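You operate a simulated robot arm through the tools that you are given. There is no shell and no other tool. Be economical: measure what you need, move in short steps, check, and stop when the job is done.

Carry out the task below with a simulated robot arm. There is one attempt and no reset: what you move stays moved.

TASK
Take the flat purple cap and put it on the flat blue cover. Then stack the small beige tub that says "7.2 %" from the top of the table by the fence on top of the small beige tub that says "9.4 %".
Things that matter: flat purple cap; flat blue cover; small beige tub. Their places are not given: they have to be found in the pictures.

It is judged by the outcome, as a careful person would: the job done as asked, and still so three seconds after it is handed in. It fails if anything else is knocked over, pushed out of place, dropped, spilled or broken.

THE ROBOT
A 7-joint arm with a two-finger parallel gripper, fixed in place. Base frame: the origin is at the foot of the arm, x ahead of it, y to its left, z up; the work surface is at about z = 0. Lengths are in cm, angles in degrees, forces in N, time in s.
With the tool pointing down near the work surface it reaches from about 24 to 62 cm from the base axis. Its first joint turns from -66.0 to 66.0 degrees. Payload 2.6 kg.
Tool frame: the origin (TCP) lies between the finger pads and is the grasp point; the fingertips stand 3 cm ahead of it; z points along the fingers, y is the line along which they close. The gripper opens to 9.4 cm. The fingers are 2.8 cm wide and 1 cm thick; the gripper's body (5 by 9.6 cm) begins 5.5 cm behind the TCP.
Orientation is told as [roll, pitch, yaw] about the base's x, y, z axes, in that order, counted from this pose: with the fingers straight down and closing along the base's y, the tool's x points along the base's -x, its y along +y and its z along -z.

THE INTERFACE
- The arm moves only by the tool servo_tool. Its argument "moves" is one flat list of numbers, 7 for each row, row after row: the shift along the tool's x, y, z in cm, then the turn, a rotation vector about the tool's x, y, z in degrees, then the gripper command, from -1 (fully open) to 1 (shut), values between in proportion. In form: [tx, ty, tz, wx, wy, wz, fingers, tx, ty, tz, wx, wy, wz, fingers, ...]. A call has 1 to 12 rows; each row shifts and turns the commanded pose from where the row before left it, along the tool's axes as they then stand. A row lasts 0.2 s, in which the tool goes at most 5 cm and 8.6 degrees; a call with a longer step from one row to the next is refused whole, and so is a gripper value outside its range. A pose out of reach is approached as far as the arm can. The call stops where the force on the tool passes 40 N (or 10 N more than at its start, if that is more) or the arm is blocked; 0.2 s more then pass. The fingers move at their own pace (about 7.2 cm/s each) and stop on an object; they squeeze with about 31 N. The grip force told is the motor's: it shows also when the fingers shut on nothing. Time passes only in rows, and 0.2 s behind the last, so rows that do not move let the fingers close. It gives the time, the measured TCP pose, the force on the tool (base axes), the opening and the grip force at its end, in the units of the frame above (readings bear some noise).
- Cameras (640 x 400 px; columns grow to the right, rows downward): "scene" is fixed at [4.16, 44.23, 55.66]; the picture's right is [-0.70, -0.72, 0.00], its down [-0.45, 0.44, -0.78] and it looks along [0.56, -0.54, -0.63] (base axes); focal length 311 px, centre (320, 200). "wrist" rides on the gripper at [-3.7, 0, -5.8] in the tool frame; the picture's right is [0.00, -1.00, 0.00], its down [0.97, 0.00, -0.24] and it looks along [0.24, 0.00, 0.97] (tool axes); focal length 218 px, centre (320, 200).
- get_image(camera): a new picture of that camera. No time passes.
- locate(camera, pixels): for up to 12 pixels [column, row] of the newest picture of that camera ("zoom" is the newest enlarged one), the place [x, y, z] in the base frame of the surface seen there, good to about 0.2 cm. No time passes.
- enlarge(camera, box): a new picture of the part [left, top, right, bottom] of that camera's present view, enlarged. No time passes.
- finish_job(): hands the job in; it is judged then, once.

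Work in short steps. Measure before you move; look again where a grasp or a placing could have gone wrong, and mend it. You have 80 turns and 38 pictures in all, the two below and enlarged ones among them. Open the gripper and draw the arm clear of the work before you hand the job in, unless the task says otherwise; then end with one line.

The tools are called after ">>>" as a command line: name --argument value ..., lists and objects as JSON in quotes. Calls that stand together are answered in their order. servo_tool: Moves the arm, as the interface text tells. Its arguments: {"type":"object","properties":{"moves":{"type":"array","items":{"type":"number"}}},"required":["moves"]} The other tools are called the same way: get_image (camera) takes a picture; locate (camera, pixels) gives the place of the surface under pixels of a picture; enlarge (camera, box) takes an enlarged picture of a part of a camera's view; finish_job () hands the job in.

At the start:

```text
clock: 0.0
tool_pos: [30.52, 23.52, 35.31]
orientation: [0.0, -0.1, 0.0]
wrist_force: [-0.3, 0.2, -0.8]
grip_width: 9.41
grip_force: 0.1
```

scene: 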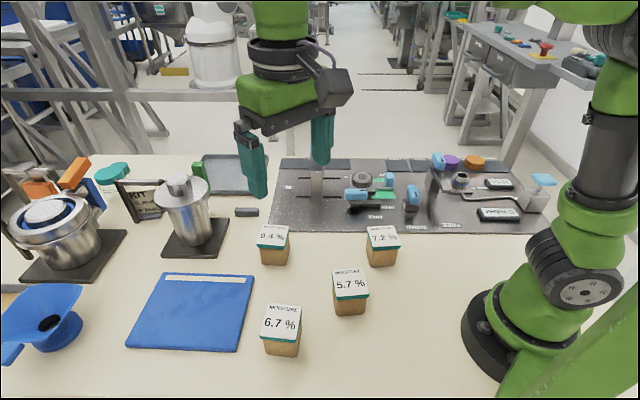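
wrist: 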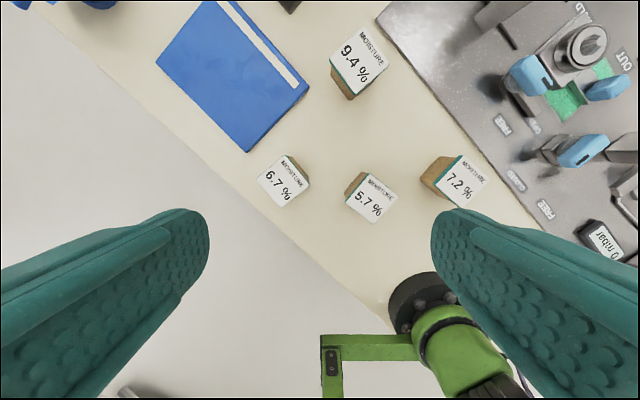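

The scene shows a purple thing near (449,162), and a flat blue panel near (190,310). I'll enlarge both areas.

>>> enlarge --camera "scene" --box '[400, 130, 560, 230]'

>>> enlarge --camera "scene" --box '[0, 140, 400, 390]'

```text
4.00 times, centred on (480, 180) of scene
```

zoom: 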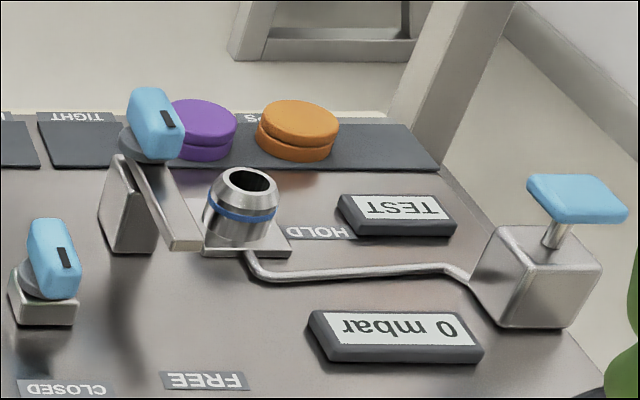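

```text
1.60 times, centred on (200, 265) of scene
```

zoom: 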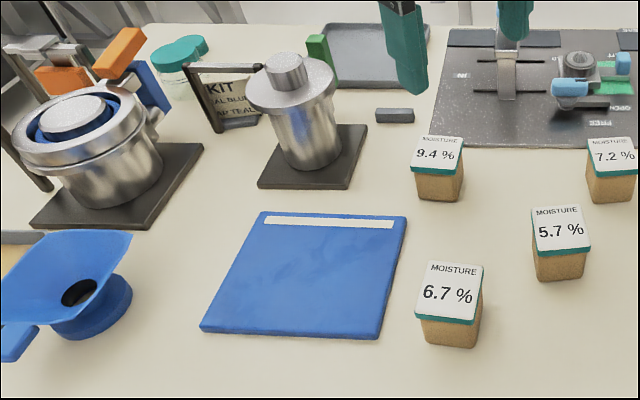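

The blue notebook-like panel is the only flat blue cover, and the purple cap is stacked-disk shaped by the orange one. I'll locate points on each.

>>> get_image --camera "scene"

>>> locate --camera "scene" --pixels '[[450, 157], [457, 159], [452, 168], [475, 159], [437, 158], [461, 177], [165, 275], [252, 278], [128, 345], [236, 350], [190, 310], [445, 155]]'

>>> locate --camera "scene" --pixels '[[260, 228], [289, 228], [257, 246], [288, 248], [274, 260], [367, 228], [393, 227], [370, 246], [399, 245], [381, 262], [350, 283], [282, 322]]'

```text
33 pictures are left
```

scene: 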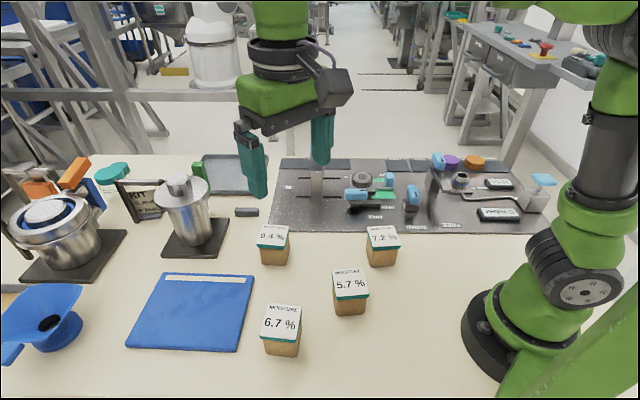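

```text
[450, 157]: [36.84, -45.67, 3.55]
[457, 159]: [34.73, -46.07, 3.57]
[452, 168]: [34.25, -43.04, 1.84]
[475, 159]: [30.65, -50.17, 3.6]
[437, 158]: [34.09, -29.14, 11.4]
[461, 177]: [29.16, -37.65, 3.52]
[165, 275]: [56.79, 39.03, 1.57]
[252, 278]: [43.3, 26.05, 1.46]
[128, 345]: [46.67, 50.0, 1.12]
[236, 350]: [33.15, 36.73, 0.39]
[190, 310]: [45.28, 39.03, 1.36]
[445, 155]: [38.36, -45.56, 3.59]
```

```text
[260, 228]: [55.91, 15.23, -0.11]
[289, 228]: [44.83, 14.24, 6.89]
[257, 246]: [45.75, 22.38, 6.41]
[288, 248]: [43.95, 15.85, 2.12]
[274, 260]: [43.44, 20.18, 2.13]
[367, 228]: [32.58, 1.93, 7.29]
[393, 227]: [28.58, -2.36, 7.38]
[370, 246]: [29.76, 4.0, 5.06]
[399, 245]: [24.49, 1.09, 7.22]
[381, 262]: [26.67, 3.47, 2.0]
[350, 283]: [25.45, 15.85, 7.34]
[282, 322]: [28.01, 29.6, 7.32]
```

Purple cap top centre is about (36.4, -46.1, 3.6), with the orange cap at about (31,-50). I carry the arm at height toward it.

>>> servo_tool --moves '[0, -4.9, 0, 0, 0, 0, -1, 0, -4.9, 0, 0, 0, 0, -1, 0, -4.9, 0, 0, 0, 0, -1, 0, -4.9, 0, 0, 0, 0, -1, 0, -4.9, 0, 0, 0, 0, -1, 0, -4.9, 0, 0, 0, 0, -1, 0, -4.9, 0, 0, 0, 0, -1, 0, -4.9, 0, 0, 0, 0, -1, 0, -4.9, 0, 0, 0, 0, -1, 0, -4.9, 0, 0, 0, 0, -1, 0, -4.9, 0, 0, 0, 0, -1, 0, -4.9, 0, 0, 0, 0, -1]'

```text
clock: 2.6
tool_pos: [30.39, -35.35, 35.26]
orientation: [-0.1, 0.0, 0.2]
wrist_force: [-0.2, 0.2, -0.2]
grip_width: 9.39
grip_force: 0.0
```

Arrived above. Next I shift toward the cap, lower to z≈20 and turn yaw +38° so the fingers close radially, away from the orange cap.

>>> servo_tool --moves '[-2, -3.5, 2.5, 0, 0, 0, -1, -2, -3.5, 2.5, 0, 0, 0, -1, -1.9, -3.5, 2.5, 0, 0, 0, -1, 0, 0, 4, 0, 0, -7.6, -1, 0, 0, 4, 0, 0, -7.6, -1, 0, 0, 0, 0, 0, -7.6, -1, 0, 0, 0, 0, 0, -7.6, -1, 0, 0, 0, 0, 0, -7.6, -1, 0, 0, 0, 0, 0, 0, -1]'

>>> get_image --camera "wrist"

```text
clock: 4.6
tool_pos: [35.9, -43.51, 19.78]
orientation: [0.0, 0.0, 38.0]
wrist_force: [-0.2, 0.2, 0.1]
grip_width: 9.42
grip_force: 0.2
out of reach, approached as far as the arm can: row 3
```

```text
32 pictures are left
```

wrist: 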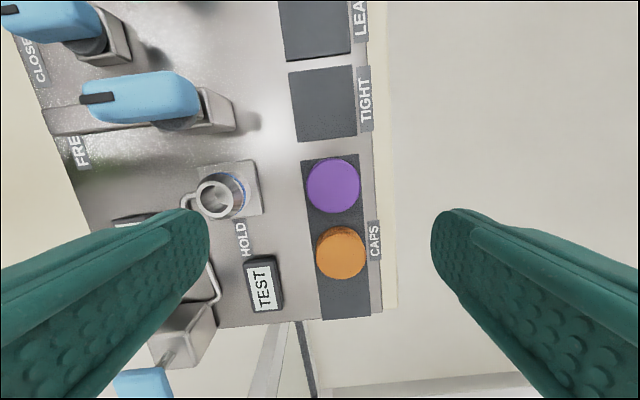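

Purple cap is at (333,186), orange at (340,252), the fitting at (222,195). I measure its edges and the fitting clearance.

>>> locate --camera "wrist" --pixels '[[309, 186], [357, 186], [332, 162], [333, 209], [333, 186], [319, 253], [362, 253], [340, 231], [245, 195], [258, 190], [372, 180], [315, 220]]'

```text
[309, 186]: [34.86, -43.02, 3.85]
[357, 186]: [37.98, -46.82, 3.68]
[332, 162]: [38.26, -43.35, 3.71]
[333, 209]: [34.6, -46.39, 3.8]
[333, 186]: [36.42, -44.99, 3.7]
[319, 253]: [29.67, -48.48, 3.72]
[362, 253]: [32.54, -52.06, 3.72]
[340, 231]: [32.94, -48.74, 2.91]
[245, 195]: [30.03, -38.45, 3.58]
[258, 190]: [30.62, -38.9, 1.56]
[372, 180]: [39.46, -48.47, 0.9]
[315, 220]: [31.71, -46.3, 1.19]
```

Cap centre (36.4,-45.0), diameter 4.8, top 3.7; the fitting and orange cap clear the fingers. Align and descend to z≈8 first.

>>> servo_tool --moves '[0.48, -1.46, 0, 0, 0, 0, -1, 0, 0, 4, 0, 0, 0, -1, 0, 0, 4, 0, 0, 0, -1, 0, 0, 3.8, 0, 0, 0, -1, 0, 0, 0, 0, 0, 0, -1]'

>>> get_image --camera "wrist"

```text
clock: 5.8
tool_pos: [36.5, -44.93, 7.94]
orientation: [-0.1, 0.0, 38.1]
wrist_force: [-0.1, -0.3, 1.4]
grip_width: 9.39
grip_force: 0.0
```

```text
31 pictures are left
```

wrist: 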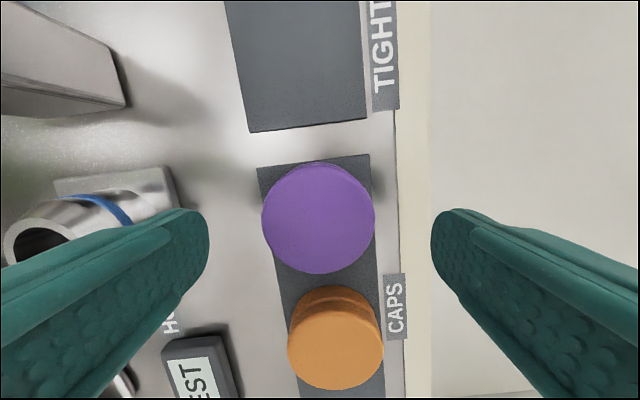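

Cap is centred between fingers at (318,219). Descend to z≈4.4 and close.

>>> servo_tool --moves '[0, 0, 2, 0, 0, 0, -1, 0, 0, 1.5, 0, 0, 0, -1, 0, 0, 0, 0, 0, 0, 1, 0, 0, 0, 0, 0, 0, 1, 0, 0, 0, 0, 0, 0, 1, 0, 0, 0, 0, 0, 0, 1]'

```text
clock: 7.2
tool_pos: [36.37, -45.21, 4.46]
orientation: [0.0, 0.0, 37.9]
wrist_force: [0.6, 0.5, 0.3]
grip_width: 6.04
grip_force: 30.8
```

Width 6.04 with full force is wider than the measured 4.8 cap; I look before lifting.

>>> get_image --camera "wrist"

>>> enlarge --camera "scene" --box '[400, 110, 560, 210]'

```text
30 pictures are left
```

wrist: 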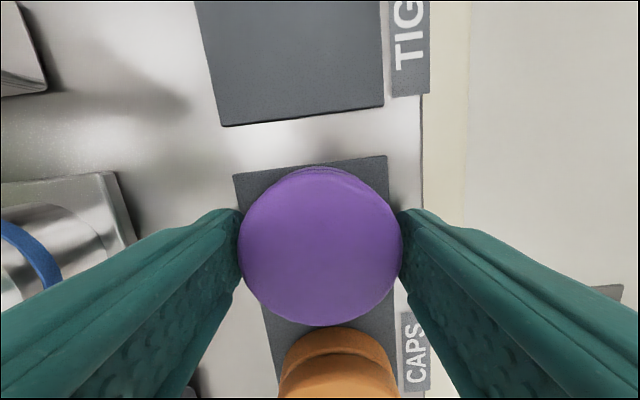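

```text
4.00 times, centred on (480, 160) of scene
```

zoom: 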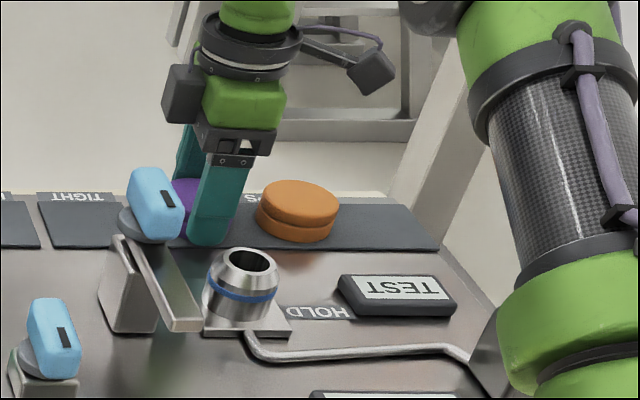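

The cap is held cleanly on both sides. Lift slowly, then higher.

>>> servo_tool --moves '[0, 0, -1, 0, 0, 0, 1, 0, 0, -2, 0, 0, 0, 1, 0, 0, -4, 0, 0, 0, 1, 0, 0, -4, 0, 0, 0, 1, 0, 0, -4, 0, 0, 0, 1, 0, 0, 0, 0, 0, 0, 1]'

>>> get_image --camera "wrist"

```text
clock: 8.6
tool_pos: [36.27, -45.1, 19.54]
orientation: [0.0, 0.0, 38.0]
wrist_force: [-0.3, 0.2, -0.6]
grip_width: 0.01
grip_force: 30.5
```

```text
28 pictures are left
```

wrist: 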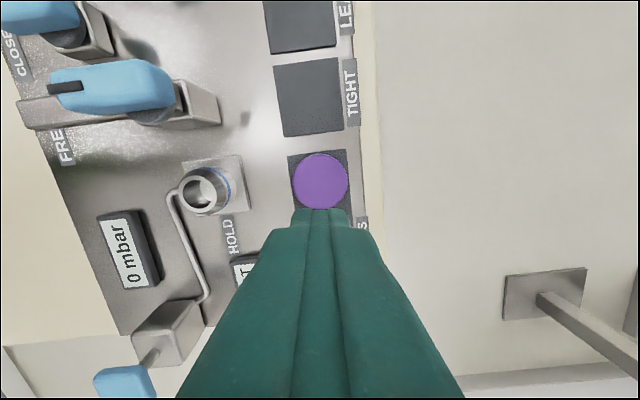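

The cap slipped out and seems to remain in place at (320,182). I remeasure it closely.

>>> enlarge --camera "wrist" --box '[272, 140, 368, 200]'

>>> locate --camera "zoom" --pixels '[[150, 260], [320, 260], [490, 260], [320, 110], [320, 420], [320, 88], [140, 180], [500, 180]]'

>>> enlarge --camera "scene" --box '[420, 140, 500, 190]'

```text
6.67 times, centred on (320, 170) of wrist
```

zoom: 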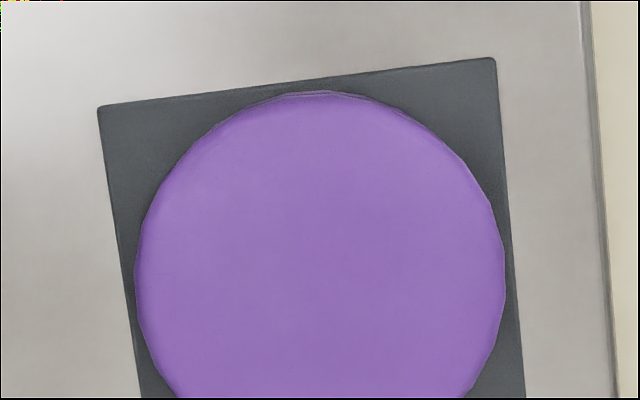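

```text
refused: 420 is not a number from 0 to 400
```

```text
8.00 times, centred on (460, 165) of scene
```

zoom: 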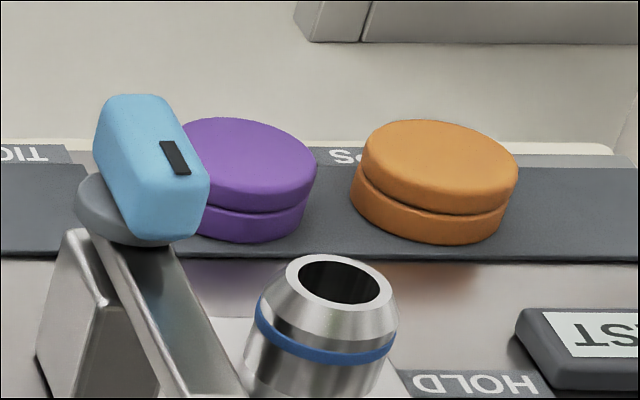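

The cap sits as before beside the orange one. Locate edges in this zoom and the wrist view.

>>> locate --camera "zoom" --pixels '[[230, 122], [255, 150], [312, 170], [250, 210], [250, 200], [302, 212], [248, 240], [250, 250], [436, 125], [370, 140], [510, 180], [430, 208]]'

>>> locate --camera "wrist" --pixels '[[294, 181], [320, 181], [346, 181], [320, 156], [320, 205], [302, 163], [338, 163], [302, 199], [338, 199]]'

```text
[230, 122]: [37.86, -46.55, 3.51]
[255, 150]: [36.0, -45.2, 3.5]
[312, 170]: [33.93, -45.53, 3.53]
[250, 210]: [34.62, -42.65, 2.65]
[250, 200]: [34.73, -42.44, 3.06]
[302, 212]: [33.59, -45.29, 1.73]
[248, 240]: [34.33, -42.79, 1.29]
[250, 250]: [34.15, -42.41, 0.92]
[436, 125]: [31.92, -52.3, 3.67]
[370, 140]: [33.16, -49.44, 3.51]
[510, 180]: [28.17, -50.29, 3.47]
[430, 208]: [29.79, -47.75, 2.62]
```

```text
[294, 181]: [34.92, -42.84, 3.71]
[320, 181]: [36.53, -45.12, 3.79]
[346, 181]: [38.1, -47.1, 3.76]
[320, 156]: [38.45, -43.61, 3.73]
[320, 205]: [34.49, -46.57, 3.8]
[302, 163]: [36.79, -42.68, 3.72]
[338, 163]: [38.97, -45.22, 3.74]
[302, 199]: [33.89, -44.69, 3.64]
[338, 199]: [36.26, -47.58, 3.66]
```

Cap centre (36.5,-45.03), widest about 6 cm, undisturbed. I'll regrasp deeper (TCP z≈4.1), with longer squeeze and a tiny test lift.

>>> servo_tool --moves '[-0.22, -0.09, 0, 0, 0, 0, -1, 0, 0, 0, 0, 0, 0, -1, 0, 0, 0, 0, 0, 0, -1, 0, 0, 4, 0, 0, 0, -1, 0, 0, 4, 0, 0, 0, -1, 0, 0, 4, 0, 0, 0, -1, 0, 0, 2, 0, 0, 0, -1, 0, 0, 1, 0, 0, 0, -1, 0, 0, 0.4, 0, 0, 0, -1, 0, 0, 0, 0, 0, 0, -1]'

```text
clock: 10.8
tool_pos: [36.68, -44.91, 4.13]
orientation: [0.1, 0.1, 38.0]
wrist_force: [-0.7, 0.2, 0.3]
grip_width: 9.39
grip_force: 0.0
```

>>> servo_tool --moves '[0, 0, 0, 0, 0, 0, 1, 0, 0, 0, 0, 0, 0, 1, 0, 0, 0, 0, 0, 0, 1, 0, 0, 0, 0, 0, 0, 1, 0, 0, 0, 0, 0, 0, 1, 0, 0, 0, 0, 0, 0, 1]'

>>> servo_tool --moves '[0, 0, -0.2, 0, 0, 0, 1]'

>>> servo_tool --moves '[0, 0, -0.3, 0, 0, 0, 1]'

```text
clock: 12.2
tool_pos: [36.72, -44.94, 4.13]
orientation: [0.0, 0.0, 37.9]
wrist_force: [0.2, -0.1, -0.7]
grip_width: 5.97
grip_force: 30.9
```

```text
clock: 12.6
tool_pos: [36.66, -44.98, 4.27]
orientation: [0.0, -0.1, 38.0]
wrist_force: [0.2, -1.0, 1.1]
grip_width: 5.97
grip_force: 31.0
```

```text
clock: 13.0
tool_pos: [36.69, -44.99, 4.58]
orientation: [0.0, 0.0, 38.0]
wrist_force: [0.3, -0.5, -1.1]
grip_width: 5.97
grip_force: 30.8
```

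Width holds at 5.97 with little force; continue lifting gently.

>>> servo_tool --moves '[0, 0, -0.4, 0, 0, 0, 1, 0, 0, -0.4, 0, 0, 0, 1, 0, 0, -0.4, 0, 0, 0, 1]'

>>> enlarge --camera "scene" --box '[420, 130, 500, 180]'

```text
clock: 13.8
tool_pos: [36.59, -44.98, 5.78]
orientation: [0.0, 0.0, 38.0]
wrist_force: [0.7, 0.1, -0.3]
grip_width: 5.98
grip_force: 30.7
```

```text
8.00 times, centred on (460, 155) of scene
```

zoom: 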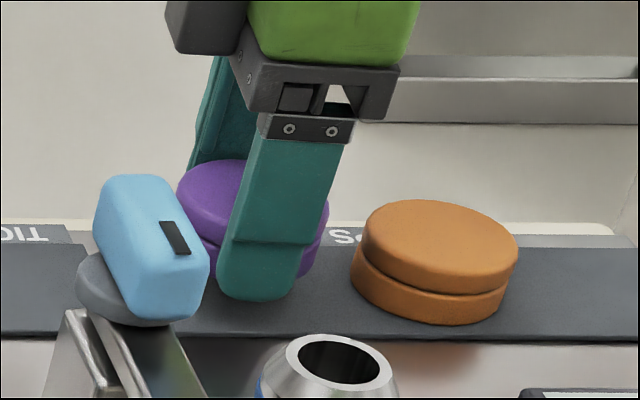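

The cap has risen with the fingers (top at row 160 versus 202 expected at rest). Continue slowly upward.

>>> servo_tool --moves '[0, 0, -0.5, 0, 0, 0, 1, 0, 0, -0.7, 0, 0, 0, 1, 0, 0, -0.9, 0, 0, 0, 1, 0, 0, -1, 0, 0, 0, 1, 0, 0, -1.2, 0, 0, 0, 1, 0, 0, -1.4, 0, 0, 0, 1, 0, 0, -1.6, 0, 0, 0, 1, 0, 0, -1.8, 0, 0, 0, 1, 0, 0, -1.8, 0, 0, 0, 1, 0, 0, -1.5, 0, 0, 0, 1, 0, 0, -1, 0, 0, 0, 1, 0, 0, -0.5, 0, 0, 0, 1]'

>>> get_image --camera "wrist"

```text
clock: 16.4
tool_pos: [36.57, -44.89, 19.78]
orientation: [0.0, 0.0, 37.9]
wrist_force: [0.4, -0.5, -1.1]
grip_width: 5.95
grip_force: 31.0
```

```text
24 pictures are left
```

wrist: 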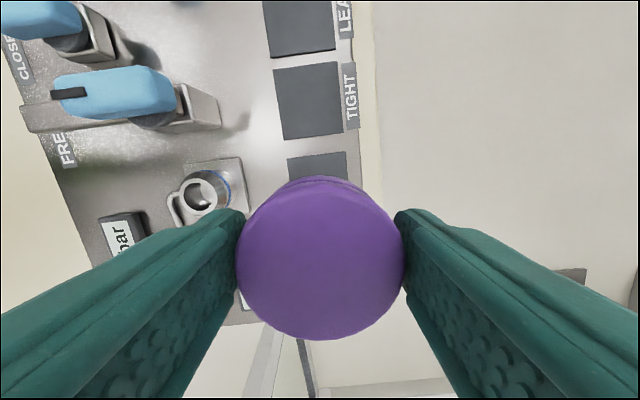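

The cap is held. Carry it smoothly at z≈20 towards the notebook in two calls.

>>> servo_tool --moves '[-0.86, 0.96, 0, 0, 0, 0, 1, -1.71, 1.91, 0, 0, 0, 0, 1, -2.57, 2.87, 0, 0, 0, 0, 1, -2.85, 3.19, 0, 0, 0, 0, 1, -2.85, 3.19, 0, 0, 0, 0, 1, -2.85, 3.19, 0, 0, 0, 0, 1, -2.85, 3.19, 0, 0, 0, 0, 1, -2.85, 3.19, 0, 0, 0, 0, 1, -2.85, 3.19, 0, 0, 0, 0, 1, -2.57, 2.87, 0, 0, 0, 0, 1, -1.71, 1.91, 0, 0, 0, 0, 1, -0.86, 0.96, 0, 0, 0, 0, 1]'

>>> servo_tool --moves '[-0.86, 0.96, 0, 0, 0, 0, 1, -1.71, 1.91, 0, 0, 0, 0, 1, -2.57, 2.87, 0, 0, 0, 0, 1, -2.85, 3.19, 0, 0, 0, 0, 1, -2.85, 3.19, 0, 0, 0, 0, 1, -2.85, 3.19, 0, 0, 0, 0, 1, -2.85, 3.19, 0, 0, 0, 0, 1, -2.85, 3.19, 0, 0, 0, 0, 1, -2.85, 3.19, 0, 0, 0, 0, 1, -2.57, 2.87, 0, 0, 0, 0, 1, -1.71, 1.91, 0, 0, 0, 0, 1, -0.86, 0.96, 0, 0, 0, 0, 1]'

>>> get_image --camera "wrist"

>>> get_image --camera "scene"

```text
clock: 19.0
tool_pos: [39.11, -3.85, 19.58]
orientation: [0.0, 0.0, 38.0]
wrist_force: [-0.3, 0.0, -1.2]
grip_width: 5.95
grip_force: 31.4
```

```text
clock: 21.6
tool_pos: [41.93, 37.02, 19.62]
orientation: [0.0, 0.1, 38.1]
wrist_force: [-0.9, 0.8, -1.2]
grip_width: 5.92
grip_force: 31.5
```

```text
23 pictures are left
```

wrist: 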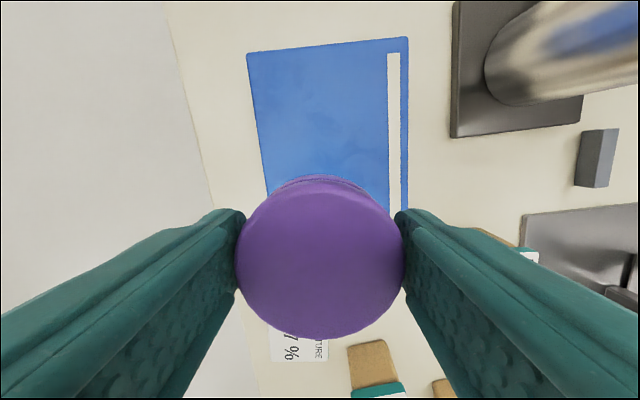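

```text
22 pictures are left
```

scene: 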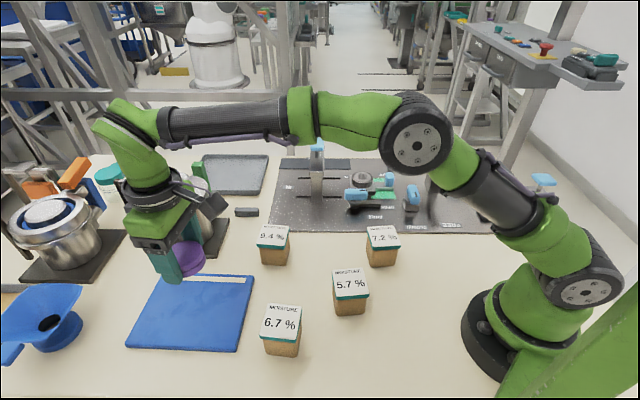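

Locate notebook corners in the wrist view to confirm the drop point.

>>> locate --camera "wrist" --pixels '[[251, 57], [404, 42], [268, 185], [384, 180], [320, 120]]'

>>> locate --camera "scene" --pixels '[[165, 276], [252, 279], [131, 343], [234, 347], [182, 300]]'

```text
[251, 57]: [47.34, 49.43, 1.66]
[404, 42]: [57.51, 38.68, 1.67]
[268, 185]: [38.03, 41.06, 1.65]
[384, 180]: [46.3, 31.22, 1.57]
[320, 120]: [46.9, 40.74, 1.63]
```

```text
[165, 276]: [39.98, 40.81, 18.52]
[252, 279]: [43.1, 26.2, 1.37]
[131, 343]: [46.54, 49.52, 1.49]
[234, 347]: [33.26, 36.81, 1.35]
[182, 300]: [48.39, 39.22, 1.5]
```

Notebook centre ≈(45.2,38.0), top z≈1.6. Shift to (44,37.8) and lower gradually to z≈5.2.

>>> servo_tool --moves '[-1.07, -0.33, 0, 0, 0, 0, 1, -1.08, -0.33, 0.5, 0, 0, 0, 1, 0, 0, 1, 0, 0, 0, 1, 0, 0, 1.8, 0, 0, 0, 1, 0, 0, 2, 0, 0, 0, 1, 0, 0, 2, 0, 0, 0, 1, 0, 0, 2, 0, 0, 0, 1, 0, 0, 2, 0, 0, 0, 1, 0, 0, 1.5, 0, 0, 0, 1, 0, 0, 1, 0, 0, 0, 1, 0, 0, 0.6, 0, 0, 0, 1]'

>>> servo_tool --moves '[0, 0, 0.2, 0, 0, 0, 1, 0, 0, 0.15, 0, 0, 0, 1, 0, 0, 0, 0, 0, 0, 1]'

>>> enlarge --camera "scene" --box '[100, 200, 300, 325]'

```text
clock: 24.0
tool_pos: [44.06, 37.85, 5.28]
orientation: [0.0, 0.0, 38.0]
wrist_force: [-0.7, -0.2, -0.3]
grip_width: 5.93
grip_force: 31.3
```

```text
clock: 24.8
tool_pos: [44.2, 37.89, 5.02]
orientation: [0.0, 0.0, 38.0]
wrist_force: [-0.3, 0.4, -0.6]
grip_width: 5.89
grip_force: 30.9
```

```text
3.20 times, centred on (200, 262) of scene
```

zoom: 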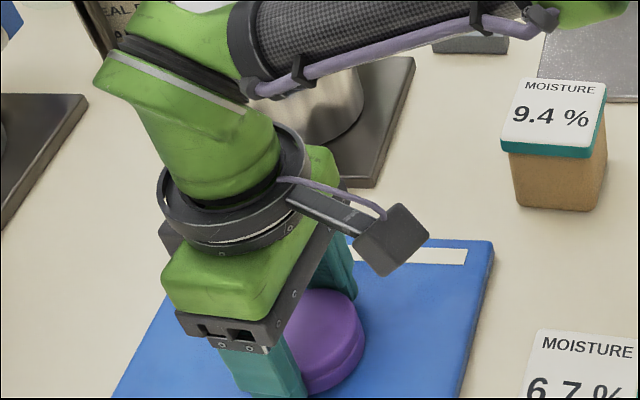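

Cap just above the notebook; lower by small steps watching the force.

>>> servo_tool --moves '[0, 0, 0.15, 0, 0, 0, 1, 0, 0, 0.1, 0, 0, 0, 1, 0, 0, 0, 0, 0, 0, 1]'

>>> enlarge --camera "scene" --box '[160, 265, 240, 315]'

```text
clock: 25.6
tool_pos: [44.18, 37.78, 4.67]
orientation: [0.1, 0.0, 38.1]
wrist_force: [-0.1, 0.0, -0.4]
grip_width: 5.92
grip_force: 31.2
```

```text
8.00 times, centred on (200, 290) of scene
```

zoom: 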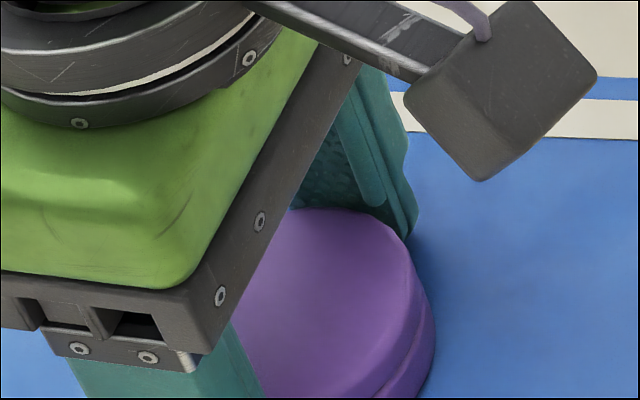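

The cap is at the notebook's surface. Open moderately and rise.

>>> servo_tool --moves '[0, 0, 0, 0, 0, 0, -0.35, 0, 0, 0, 0, 0, 0, -0.5, 0, 0, 0, 0, 0, 0, -0.8, 0, 0, -0.5, 0, 0, 0, -0.8, 0, 0, -1.5, 0, 0, 0, -0.8, 0, 0, -4, 0, 0, 0, -0.8, 0, 0, -4, 0, 0, 0, -0.8, 0, 0, -4, 0, 0, 0, -0.8, 0, 0, -3, 0, 0, 0, -0.8]'

>>> get_image --camera "wrist"

```text
clock: 27.6
tool_pos: [44.04, 37.9, 21.7]
orientation: [0.0, 0.1, 38.0]
wrist_force: [0.1, -0.1, 0.5]
grip_width: 8.47
grip_force: 0.1
```

```text
19 pictures are left
```

wrist: 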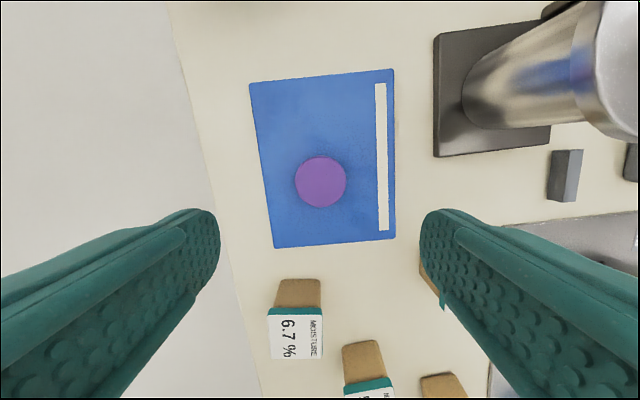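

Cap rests flat on the notebook at (321,182). Now move over near the 7.2 % tub at z≈22.

>>> servo_tool --moves '[3.8, -2.245, 0, 0, 0, 0, -1, 3.8, -2.245, 0, 0, 0, 0, -1, 3.8, -2.245, 0, 0, 0, 0, -1, 3.8, -2.245, 0, 0, 0, 0, -1, 3.8, -2.245, 0, 0, 0, 0, -1, 3.8, -2.245, 0, 0, 0, 0, -1, 3.8, -2.245, 0, 0, 0, 0, -1, 3.8, -2.245, 0, 0, 0, 0, -1, 3.8, -2.245, 0, 0, 0, 0, -1, 0, 0, 0, 0, 0, 0, -1]'

>>> get_image --camera "wrist"

```text
clock: 29.8
tool_pos: [29.48, 0.77, 21.88]
orientation: [0.0, 0.0, 38.1]
wrist_force: [-0.5, -0.3, 0.8]
grip_width: 9.39
grip_force: 0.0
```

```text
18 pictures are left
```

wrist: 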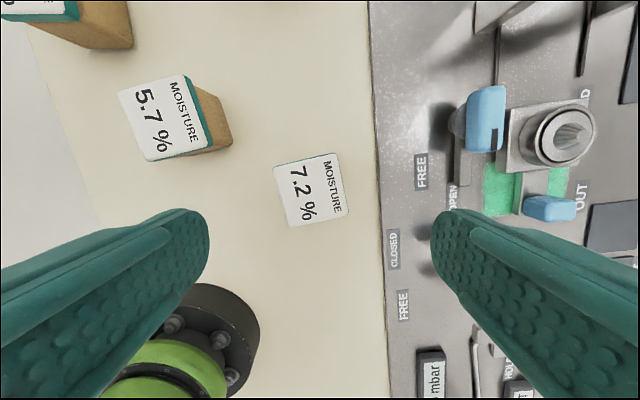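

The 7.2 % tub's lid is at (311,190). Measure its corners plus a side.

>>> locate --camera "wrist" --pixels '[[278, 169], [337, 157], [346, 212], [290, 223], [312, 190], [305, 160], [318, 220], [282, 196], [343, 185], [375, 190]]'

```text
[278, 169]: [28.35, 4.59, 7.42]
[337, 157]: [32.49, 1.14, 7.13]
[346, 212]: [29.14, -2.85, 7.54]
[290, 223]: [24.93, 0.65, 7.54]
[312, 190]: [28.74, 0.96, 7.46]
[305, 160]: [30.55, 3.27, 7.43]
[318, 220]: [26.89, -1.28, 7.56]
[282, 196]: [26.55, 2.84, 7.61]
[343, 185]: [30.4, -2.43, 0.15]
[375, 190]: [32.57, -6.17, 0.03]
```

Tub centre (28.73,0.88), sides at -40°/50°, so yaw 50° squares the fingers with it. Rotate, centre, lower to z≈11 and check.

>>> servo_tool --moves '[0, 0, 0, 0, 0, -6, -1, 0, 0, 0, 0, 0, -6, -1, 0.4, 0.645, 0, 0, 0, 0, -1, 0, 0, 4, 0, 0, 0, -1, 0, 0, 4, 0, 0, 0, -1, 0, 0, 2.9, 0, 0, 0, -1, 0, 0, 0, 0, 0, 0, -1]'

>>> get_image --camera "wrist"

```text
clock: 31.4
tool_pos: [28.93, 0.88, 10.93]
orientation: [0.0, 0.0, 50.0]
wrist_force: [-0.5, -0.8, 0.2]
grip_width: 9.4
grip_force: 0.0
```

```text
17 pictures are left
```

wrist: 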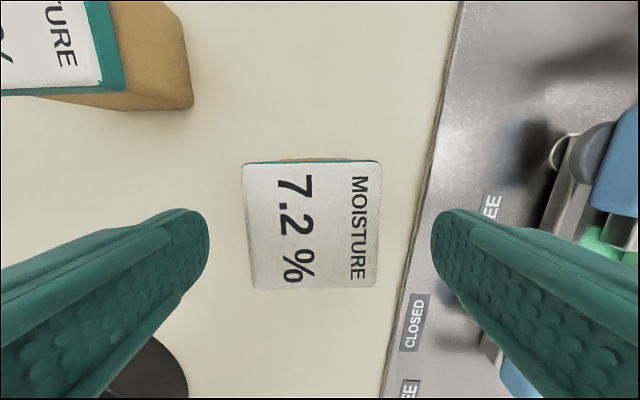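

Tub centred at (313,224). Check clearance of the blue handle at right before lowering.

>>> locate --camera "wrist" --pixels '[[557, 150], [590, 170], [535, 230], [610, 180], [440, 150], [410, 300], [248, 165], [376, 166], [372, 284], [254, 285], [150, 60]]'

```text
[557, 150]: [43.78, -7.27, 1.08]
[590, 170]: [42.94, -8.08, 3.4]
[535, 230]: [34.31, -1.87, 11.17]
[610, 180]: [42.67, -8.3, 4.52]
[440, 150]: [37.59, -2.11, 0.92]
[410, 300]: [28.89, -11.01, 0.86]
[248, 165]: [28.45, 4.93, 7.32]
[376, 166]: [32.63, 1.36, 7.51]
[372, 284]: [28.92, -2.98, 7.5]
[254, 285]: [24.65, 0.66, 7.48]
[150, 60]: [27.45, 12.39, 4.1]
```

All clear. Lower to z≈6.3 and close.

>>> servo_tool --moves '[0.09, 0.25, 1, 0, 0, 0, -1, 0, 0, 2, 0, 0, 0, -1, 0, 0, 1.6, 0, 0, 0, -1, 0, 0, 0, 0, 0, 0, 1, 0, 0, 0, 0, 0, 0, 1, 0, 0, 0, 0, 0, 0, 1, 0, 0, 0, 0, 0, 0, 1, 0, 0, 0, 0, 0, 0, 1]'

>>> servo_tool --moves '[0, 0, -0.3, 0, 0, 0, 1, 0, 0, -0.5, 0, 0, 0, 1, 0, 0, -0.7, 0, 0, 0, 1]'

>>> enlarge --camera "scene" --box '[300, 180, 460, 280]'

```text
clock: 33.2
tool_pos: [28.65, 0.99, 6.26]
orientation: [0.0, 0.0, 50.0]
wrist_force: [-0.5, 0.8, -0.1]
grip_width: 6.4
grip_force: 31.4
```

```text
clock: 34.0
tool_pos: [28.7, 1.05, 7.8]
orientation: [0.0, 0.0, 50.1]
wrist_force: [-0.3, -0.4, -2.8]
grip_width: 6.41
grip_force: 31.2
```

```text
4.00 times, centred on (380, 230) of scene
```

zoom: 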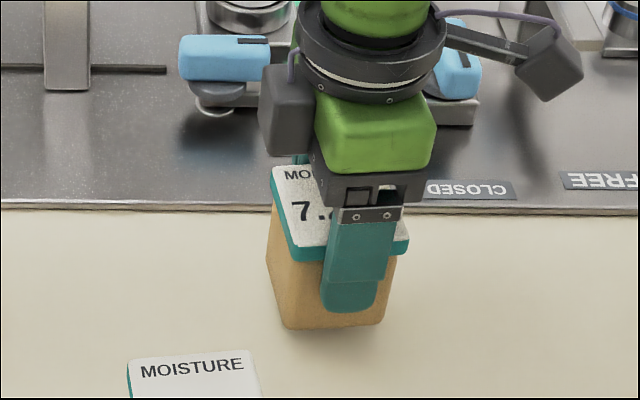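

Lifted with the tub (weight shows, 2.8 N). Raise gently to z≈20 and measure the 9.4 % tub's lid in a zoom.

>>> servo_tool --moves '[0, 0, -0.6, 0, 0, 0, 1, 0, 0, -1, 0, 0, 0, 1, 0, 0, -1.4, 0, 0, 0, 1, 0, 0, -1.8, 0, 0, 0, 1, 0, 0, -2, 0, 0, 0, 1, 0, 0, -2, 0, 0, 0, 1, 0, 0, -1.6, 0, 0, 0, 1, 0, 0, -1, 0, 0, 0, 1, 0, 0, -0.6, 0, 0, 0, 1]'

>>> enlarge --camera "scene" --box '[234, 215, 314, 265]'

```text
clock: 36.0
tool_pos: [28.65, 1.04, 19.67]
orientation: [0.0, 0.0, 50.1]
wrist_force: [0.6, -0.3, -2.0]
grip_width: 6.38
grip_force: 31.3
```

```text
8.00 times, centred on (274, 240) of scene
```

zoom: 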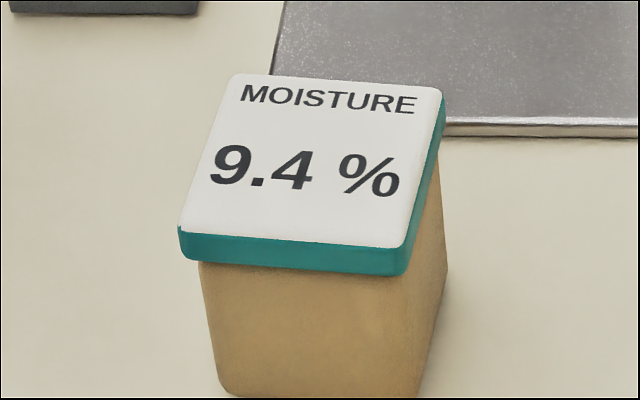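

>>> locate --camera "zoom" --pixels '[[238, 82], [430, 92], [398, 240], [190, 224], [315, 155], [334, 85], [292, 234], [214, 150], [418, 165]]'

>>> get_image --camera "wrist"

```text
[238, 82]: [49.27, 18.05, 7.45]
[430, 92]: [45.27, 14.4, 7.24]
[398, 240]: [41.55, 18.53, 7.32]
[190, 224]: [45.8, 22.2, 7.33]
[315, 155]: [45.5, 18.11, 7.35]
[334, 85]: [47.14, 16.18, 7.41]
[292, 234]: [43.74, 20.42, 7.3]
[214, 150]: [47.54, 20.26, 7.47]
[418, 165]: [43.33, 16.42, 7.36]
```

```text
14 pictures are left
```

wrist: 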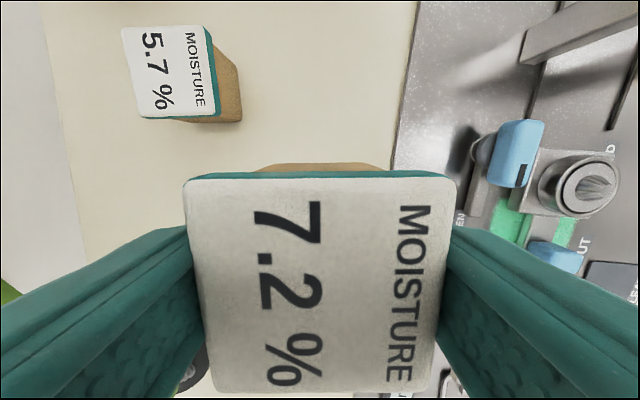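

9.4 % lid centre (45.47,18.30,7.4), sides at 42.4°. Turn to yaw 42.5° and carry the tub above it.

>>> servo_tool --moves '[0, 0, 0, 0, 0, 3.8, 1, 0, 0, 0, 0, 0, 3.8, 1, -0.95, 0.053, 0, 0, 0, 0, 1, -1.9, 0.107, 0, 0, 0, 0, 1, -2.85, 0.16, 0, 0, 0, 0, 1, -3.167, 0.178, 0, 0, 0, 0, 1, -3.167, 0.178, 0, 0, 0, 0, 1, -3.167, 0.178, 0, 0, 0, 0, 1, -3.167, 0.178, 0, 0, 0, 0, 1, -2.85, 0.16, 0, 0, 0, 0, 1, -1.9, 0.107, 0, 0, 0, 0, 1, -0.95, 0.053, 0, 0, 0, 0, 1]'

>>> get_image --camera "scene"

```text
clock: 38.6
tool_pos: [45.5, 18.32, 19.72]
orientation: [0.0, 0.0, 42.5]
wrist_force: [0.4, 0.4, -2.5]
grip_width: 6.39
grip_force: 30.8
```

```text
13 pictures are left
```

scene: 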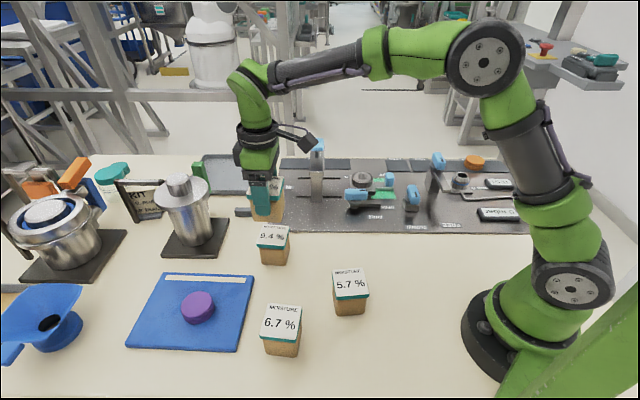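

Aligned. Lower to z≈14.3, then look.

>>> servo_tool --moves '[0, 0, 0.6, 0, 0, 0, 1, 0, 0, 1, 0, 0, 0, 1, 0, 0, 1.2, 0, 0, 0, 1, 0, 0, 1.2, 0, 0, 0, 1, 0, 0, 0.9, 0, 0, 0, 1, 0, 0, 0.5, 0, 0, 0, 1, 0, 0, 0, 0, 0, 0, 1]'

>>> enlarge --camera "scene" --box '[210, 170, 338, 270]'

```text
clock: 40.2
tool_pos: [45.64, 18.34, 14.23]
orientation: [0.1, 0.0, 42.5]
wrist_force: [0.3, 0.0, -1.7]
grip_width: 6.38
grip_force: 31.3
```

```text
4.00 times, centred on (274, 220) of scene
```

zoom: 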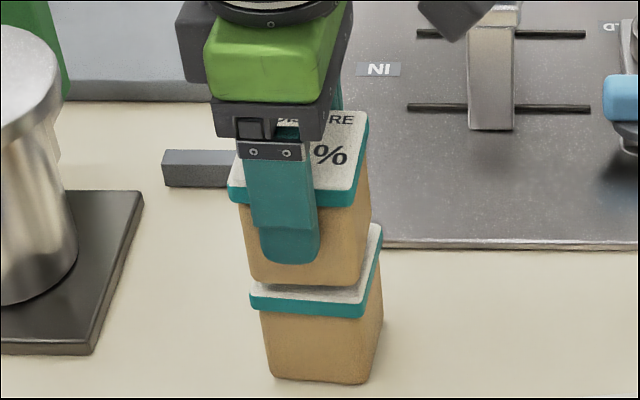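

Alignment looks right (the 18 px left shift agrees with perspective lean). Lower in small steps to contact.

>>> servo_tool --moves '[0, 0, 0.2, 0, 0, 0, 1, 0, 0, 0.15, 0, 0, 0, 1, 0, 0, 0.1, 0, 0, 0, 1, 0, 0, 0, 0, 0, 0, 1]'

>>> enlarge --camera "scene" --box '[234, 205, 314, 255]'

```text
clock: 41.2
tool_pos: [45.47, 18.29, 13.82]
orientation: [-0.1, 0.0, 42.3]
wrist_force: [-1.0, 0.1, -1.3]
grip_width: 6.38
grip_force: 31.0
```

```text
8.00 times, centred on (274, 230) of scene
```

zoom: 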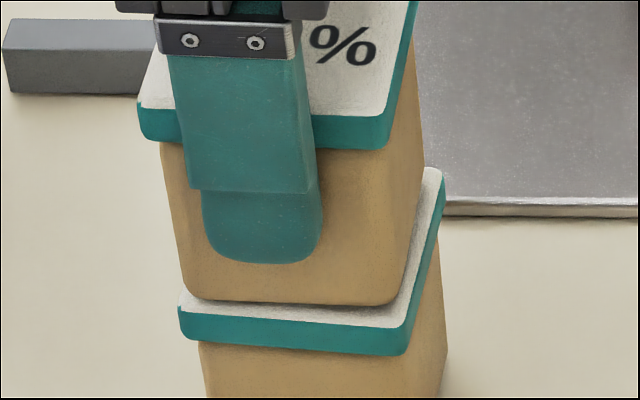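

Well centred over the lid (body 185–398 vs lid 180–402). Lower until the force changes.

>>> servo_tool --moves '[0, 0, 0.1, 0, 0, 0, 1, 0, 0, 0.08, 0, 0, 0, 1, 0, 0, 0, 0, 0, 0, 1]'

```text
clock: 42.0
tool_pos: [45.45, 18.25, 13.65]
orientation: [0.1, 0.1, 42.4]
wrist_force: [-1.3, 0.5, 0.5]
grip_width: 6.4
grip_force: 30.8
```

Weight is off the fingers (z force +0.5), so it rests. Open gradually, then rise straight up.

>>> servo_tool --moves '[0, 0, 0, 0, 0, 0, -0.4, 0, 0, 0, 0, 0, 0, -0.55, 0, 0, 0, 0, 0, 0, -0.8, 0, 0, 0, 0, 0, 0, -1, 0, 0, 0, 0, 0, 0, -1, 0, 0, -1, 0, 0, 0, -1, 0, 0, -2, 0, 0, 0, -1, 0, 0, -3, 0, 0, 0, -1, 0, 0, -4, 0, 0, 0, -1, 0, 0, -3, 0, 0, 0, -1]'

>>> get_image --camera "wrist"

>>> get_image --camera "scene"

```text
clock: 44.2
tool_pos: [45.63, 18.33, 26.76]
orientation: [0.0, -0.1, 42.4]
wrist_force: [0.6, -0.5, -0.5]
grip_width: 9.4
grip_force: 0.0
```

```text
10 pictures are left
```

wrist: 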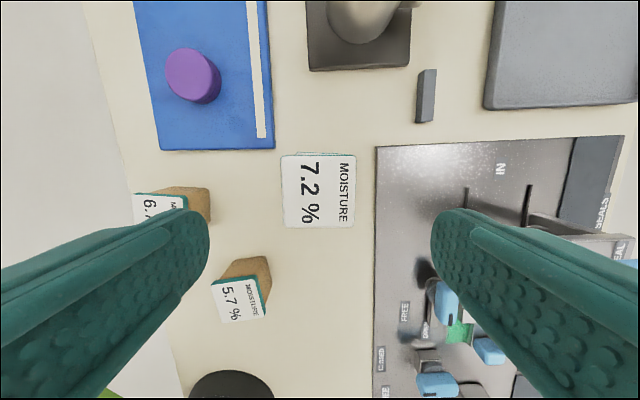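

```text
9 pictures are left
```

scene: 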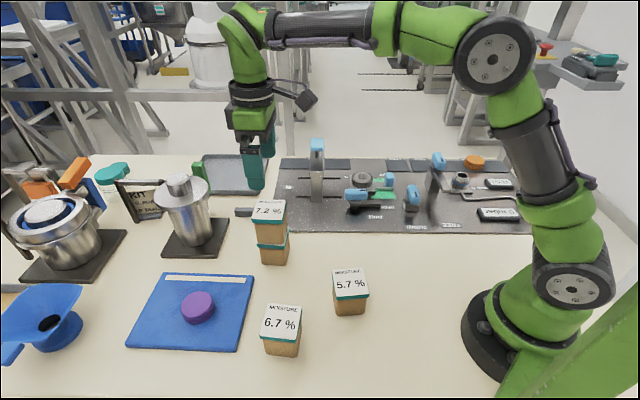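

The stack stands straight and the cap lies on the cover. Draw the arm up and back, clear of the work.

>>> servo_tool --moves '[0, 0, -3, 0, 0, 0, -1, 0, 0, -3, 0, 0, 0, -1, 3, 0, -2, 0, 0, 0, -1, 4, 0, 0, 0, 0, 0, -1, 4, 0, 0, 0, 0, 0, -1, 2, 0, 0, 0, 0, 0, -1, 0, 0, 0, 0, 0, 0, -1]'

>>> enlarge --camera "scene" --box '[120, 180, 376, 340]'

```text
clock: 45.8
tool_pos: [35.98, 9.55, 34.63]
orientation: [-0.1, -0.1, 42.4]
wrist_force: [-0.5, 0.0, -0.5]
grip_width: 9.41
grip_force: 0.1
```

```text
2.50 times, centred on (248, 260) of scene
```

zoom: 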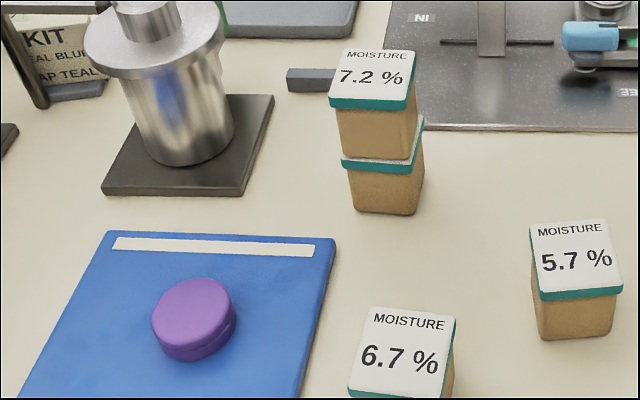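

Everything is stable and in place, so I hand the job in.

>>> finish_job

```text
The job is handed in.
```

The purple cap is on the blue cover and the "7.2 %" tub is stacked on the "9.4 %" tub. The arm is clear with the gripper open. I took the flat blue panel, which looks like a notebook, to be the "flat blue cover". The cap slipped from the fingers on the first lift but stayed in its place, and the second grasp held.
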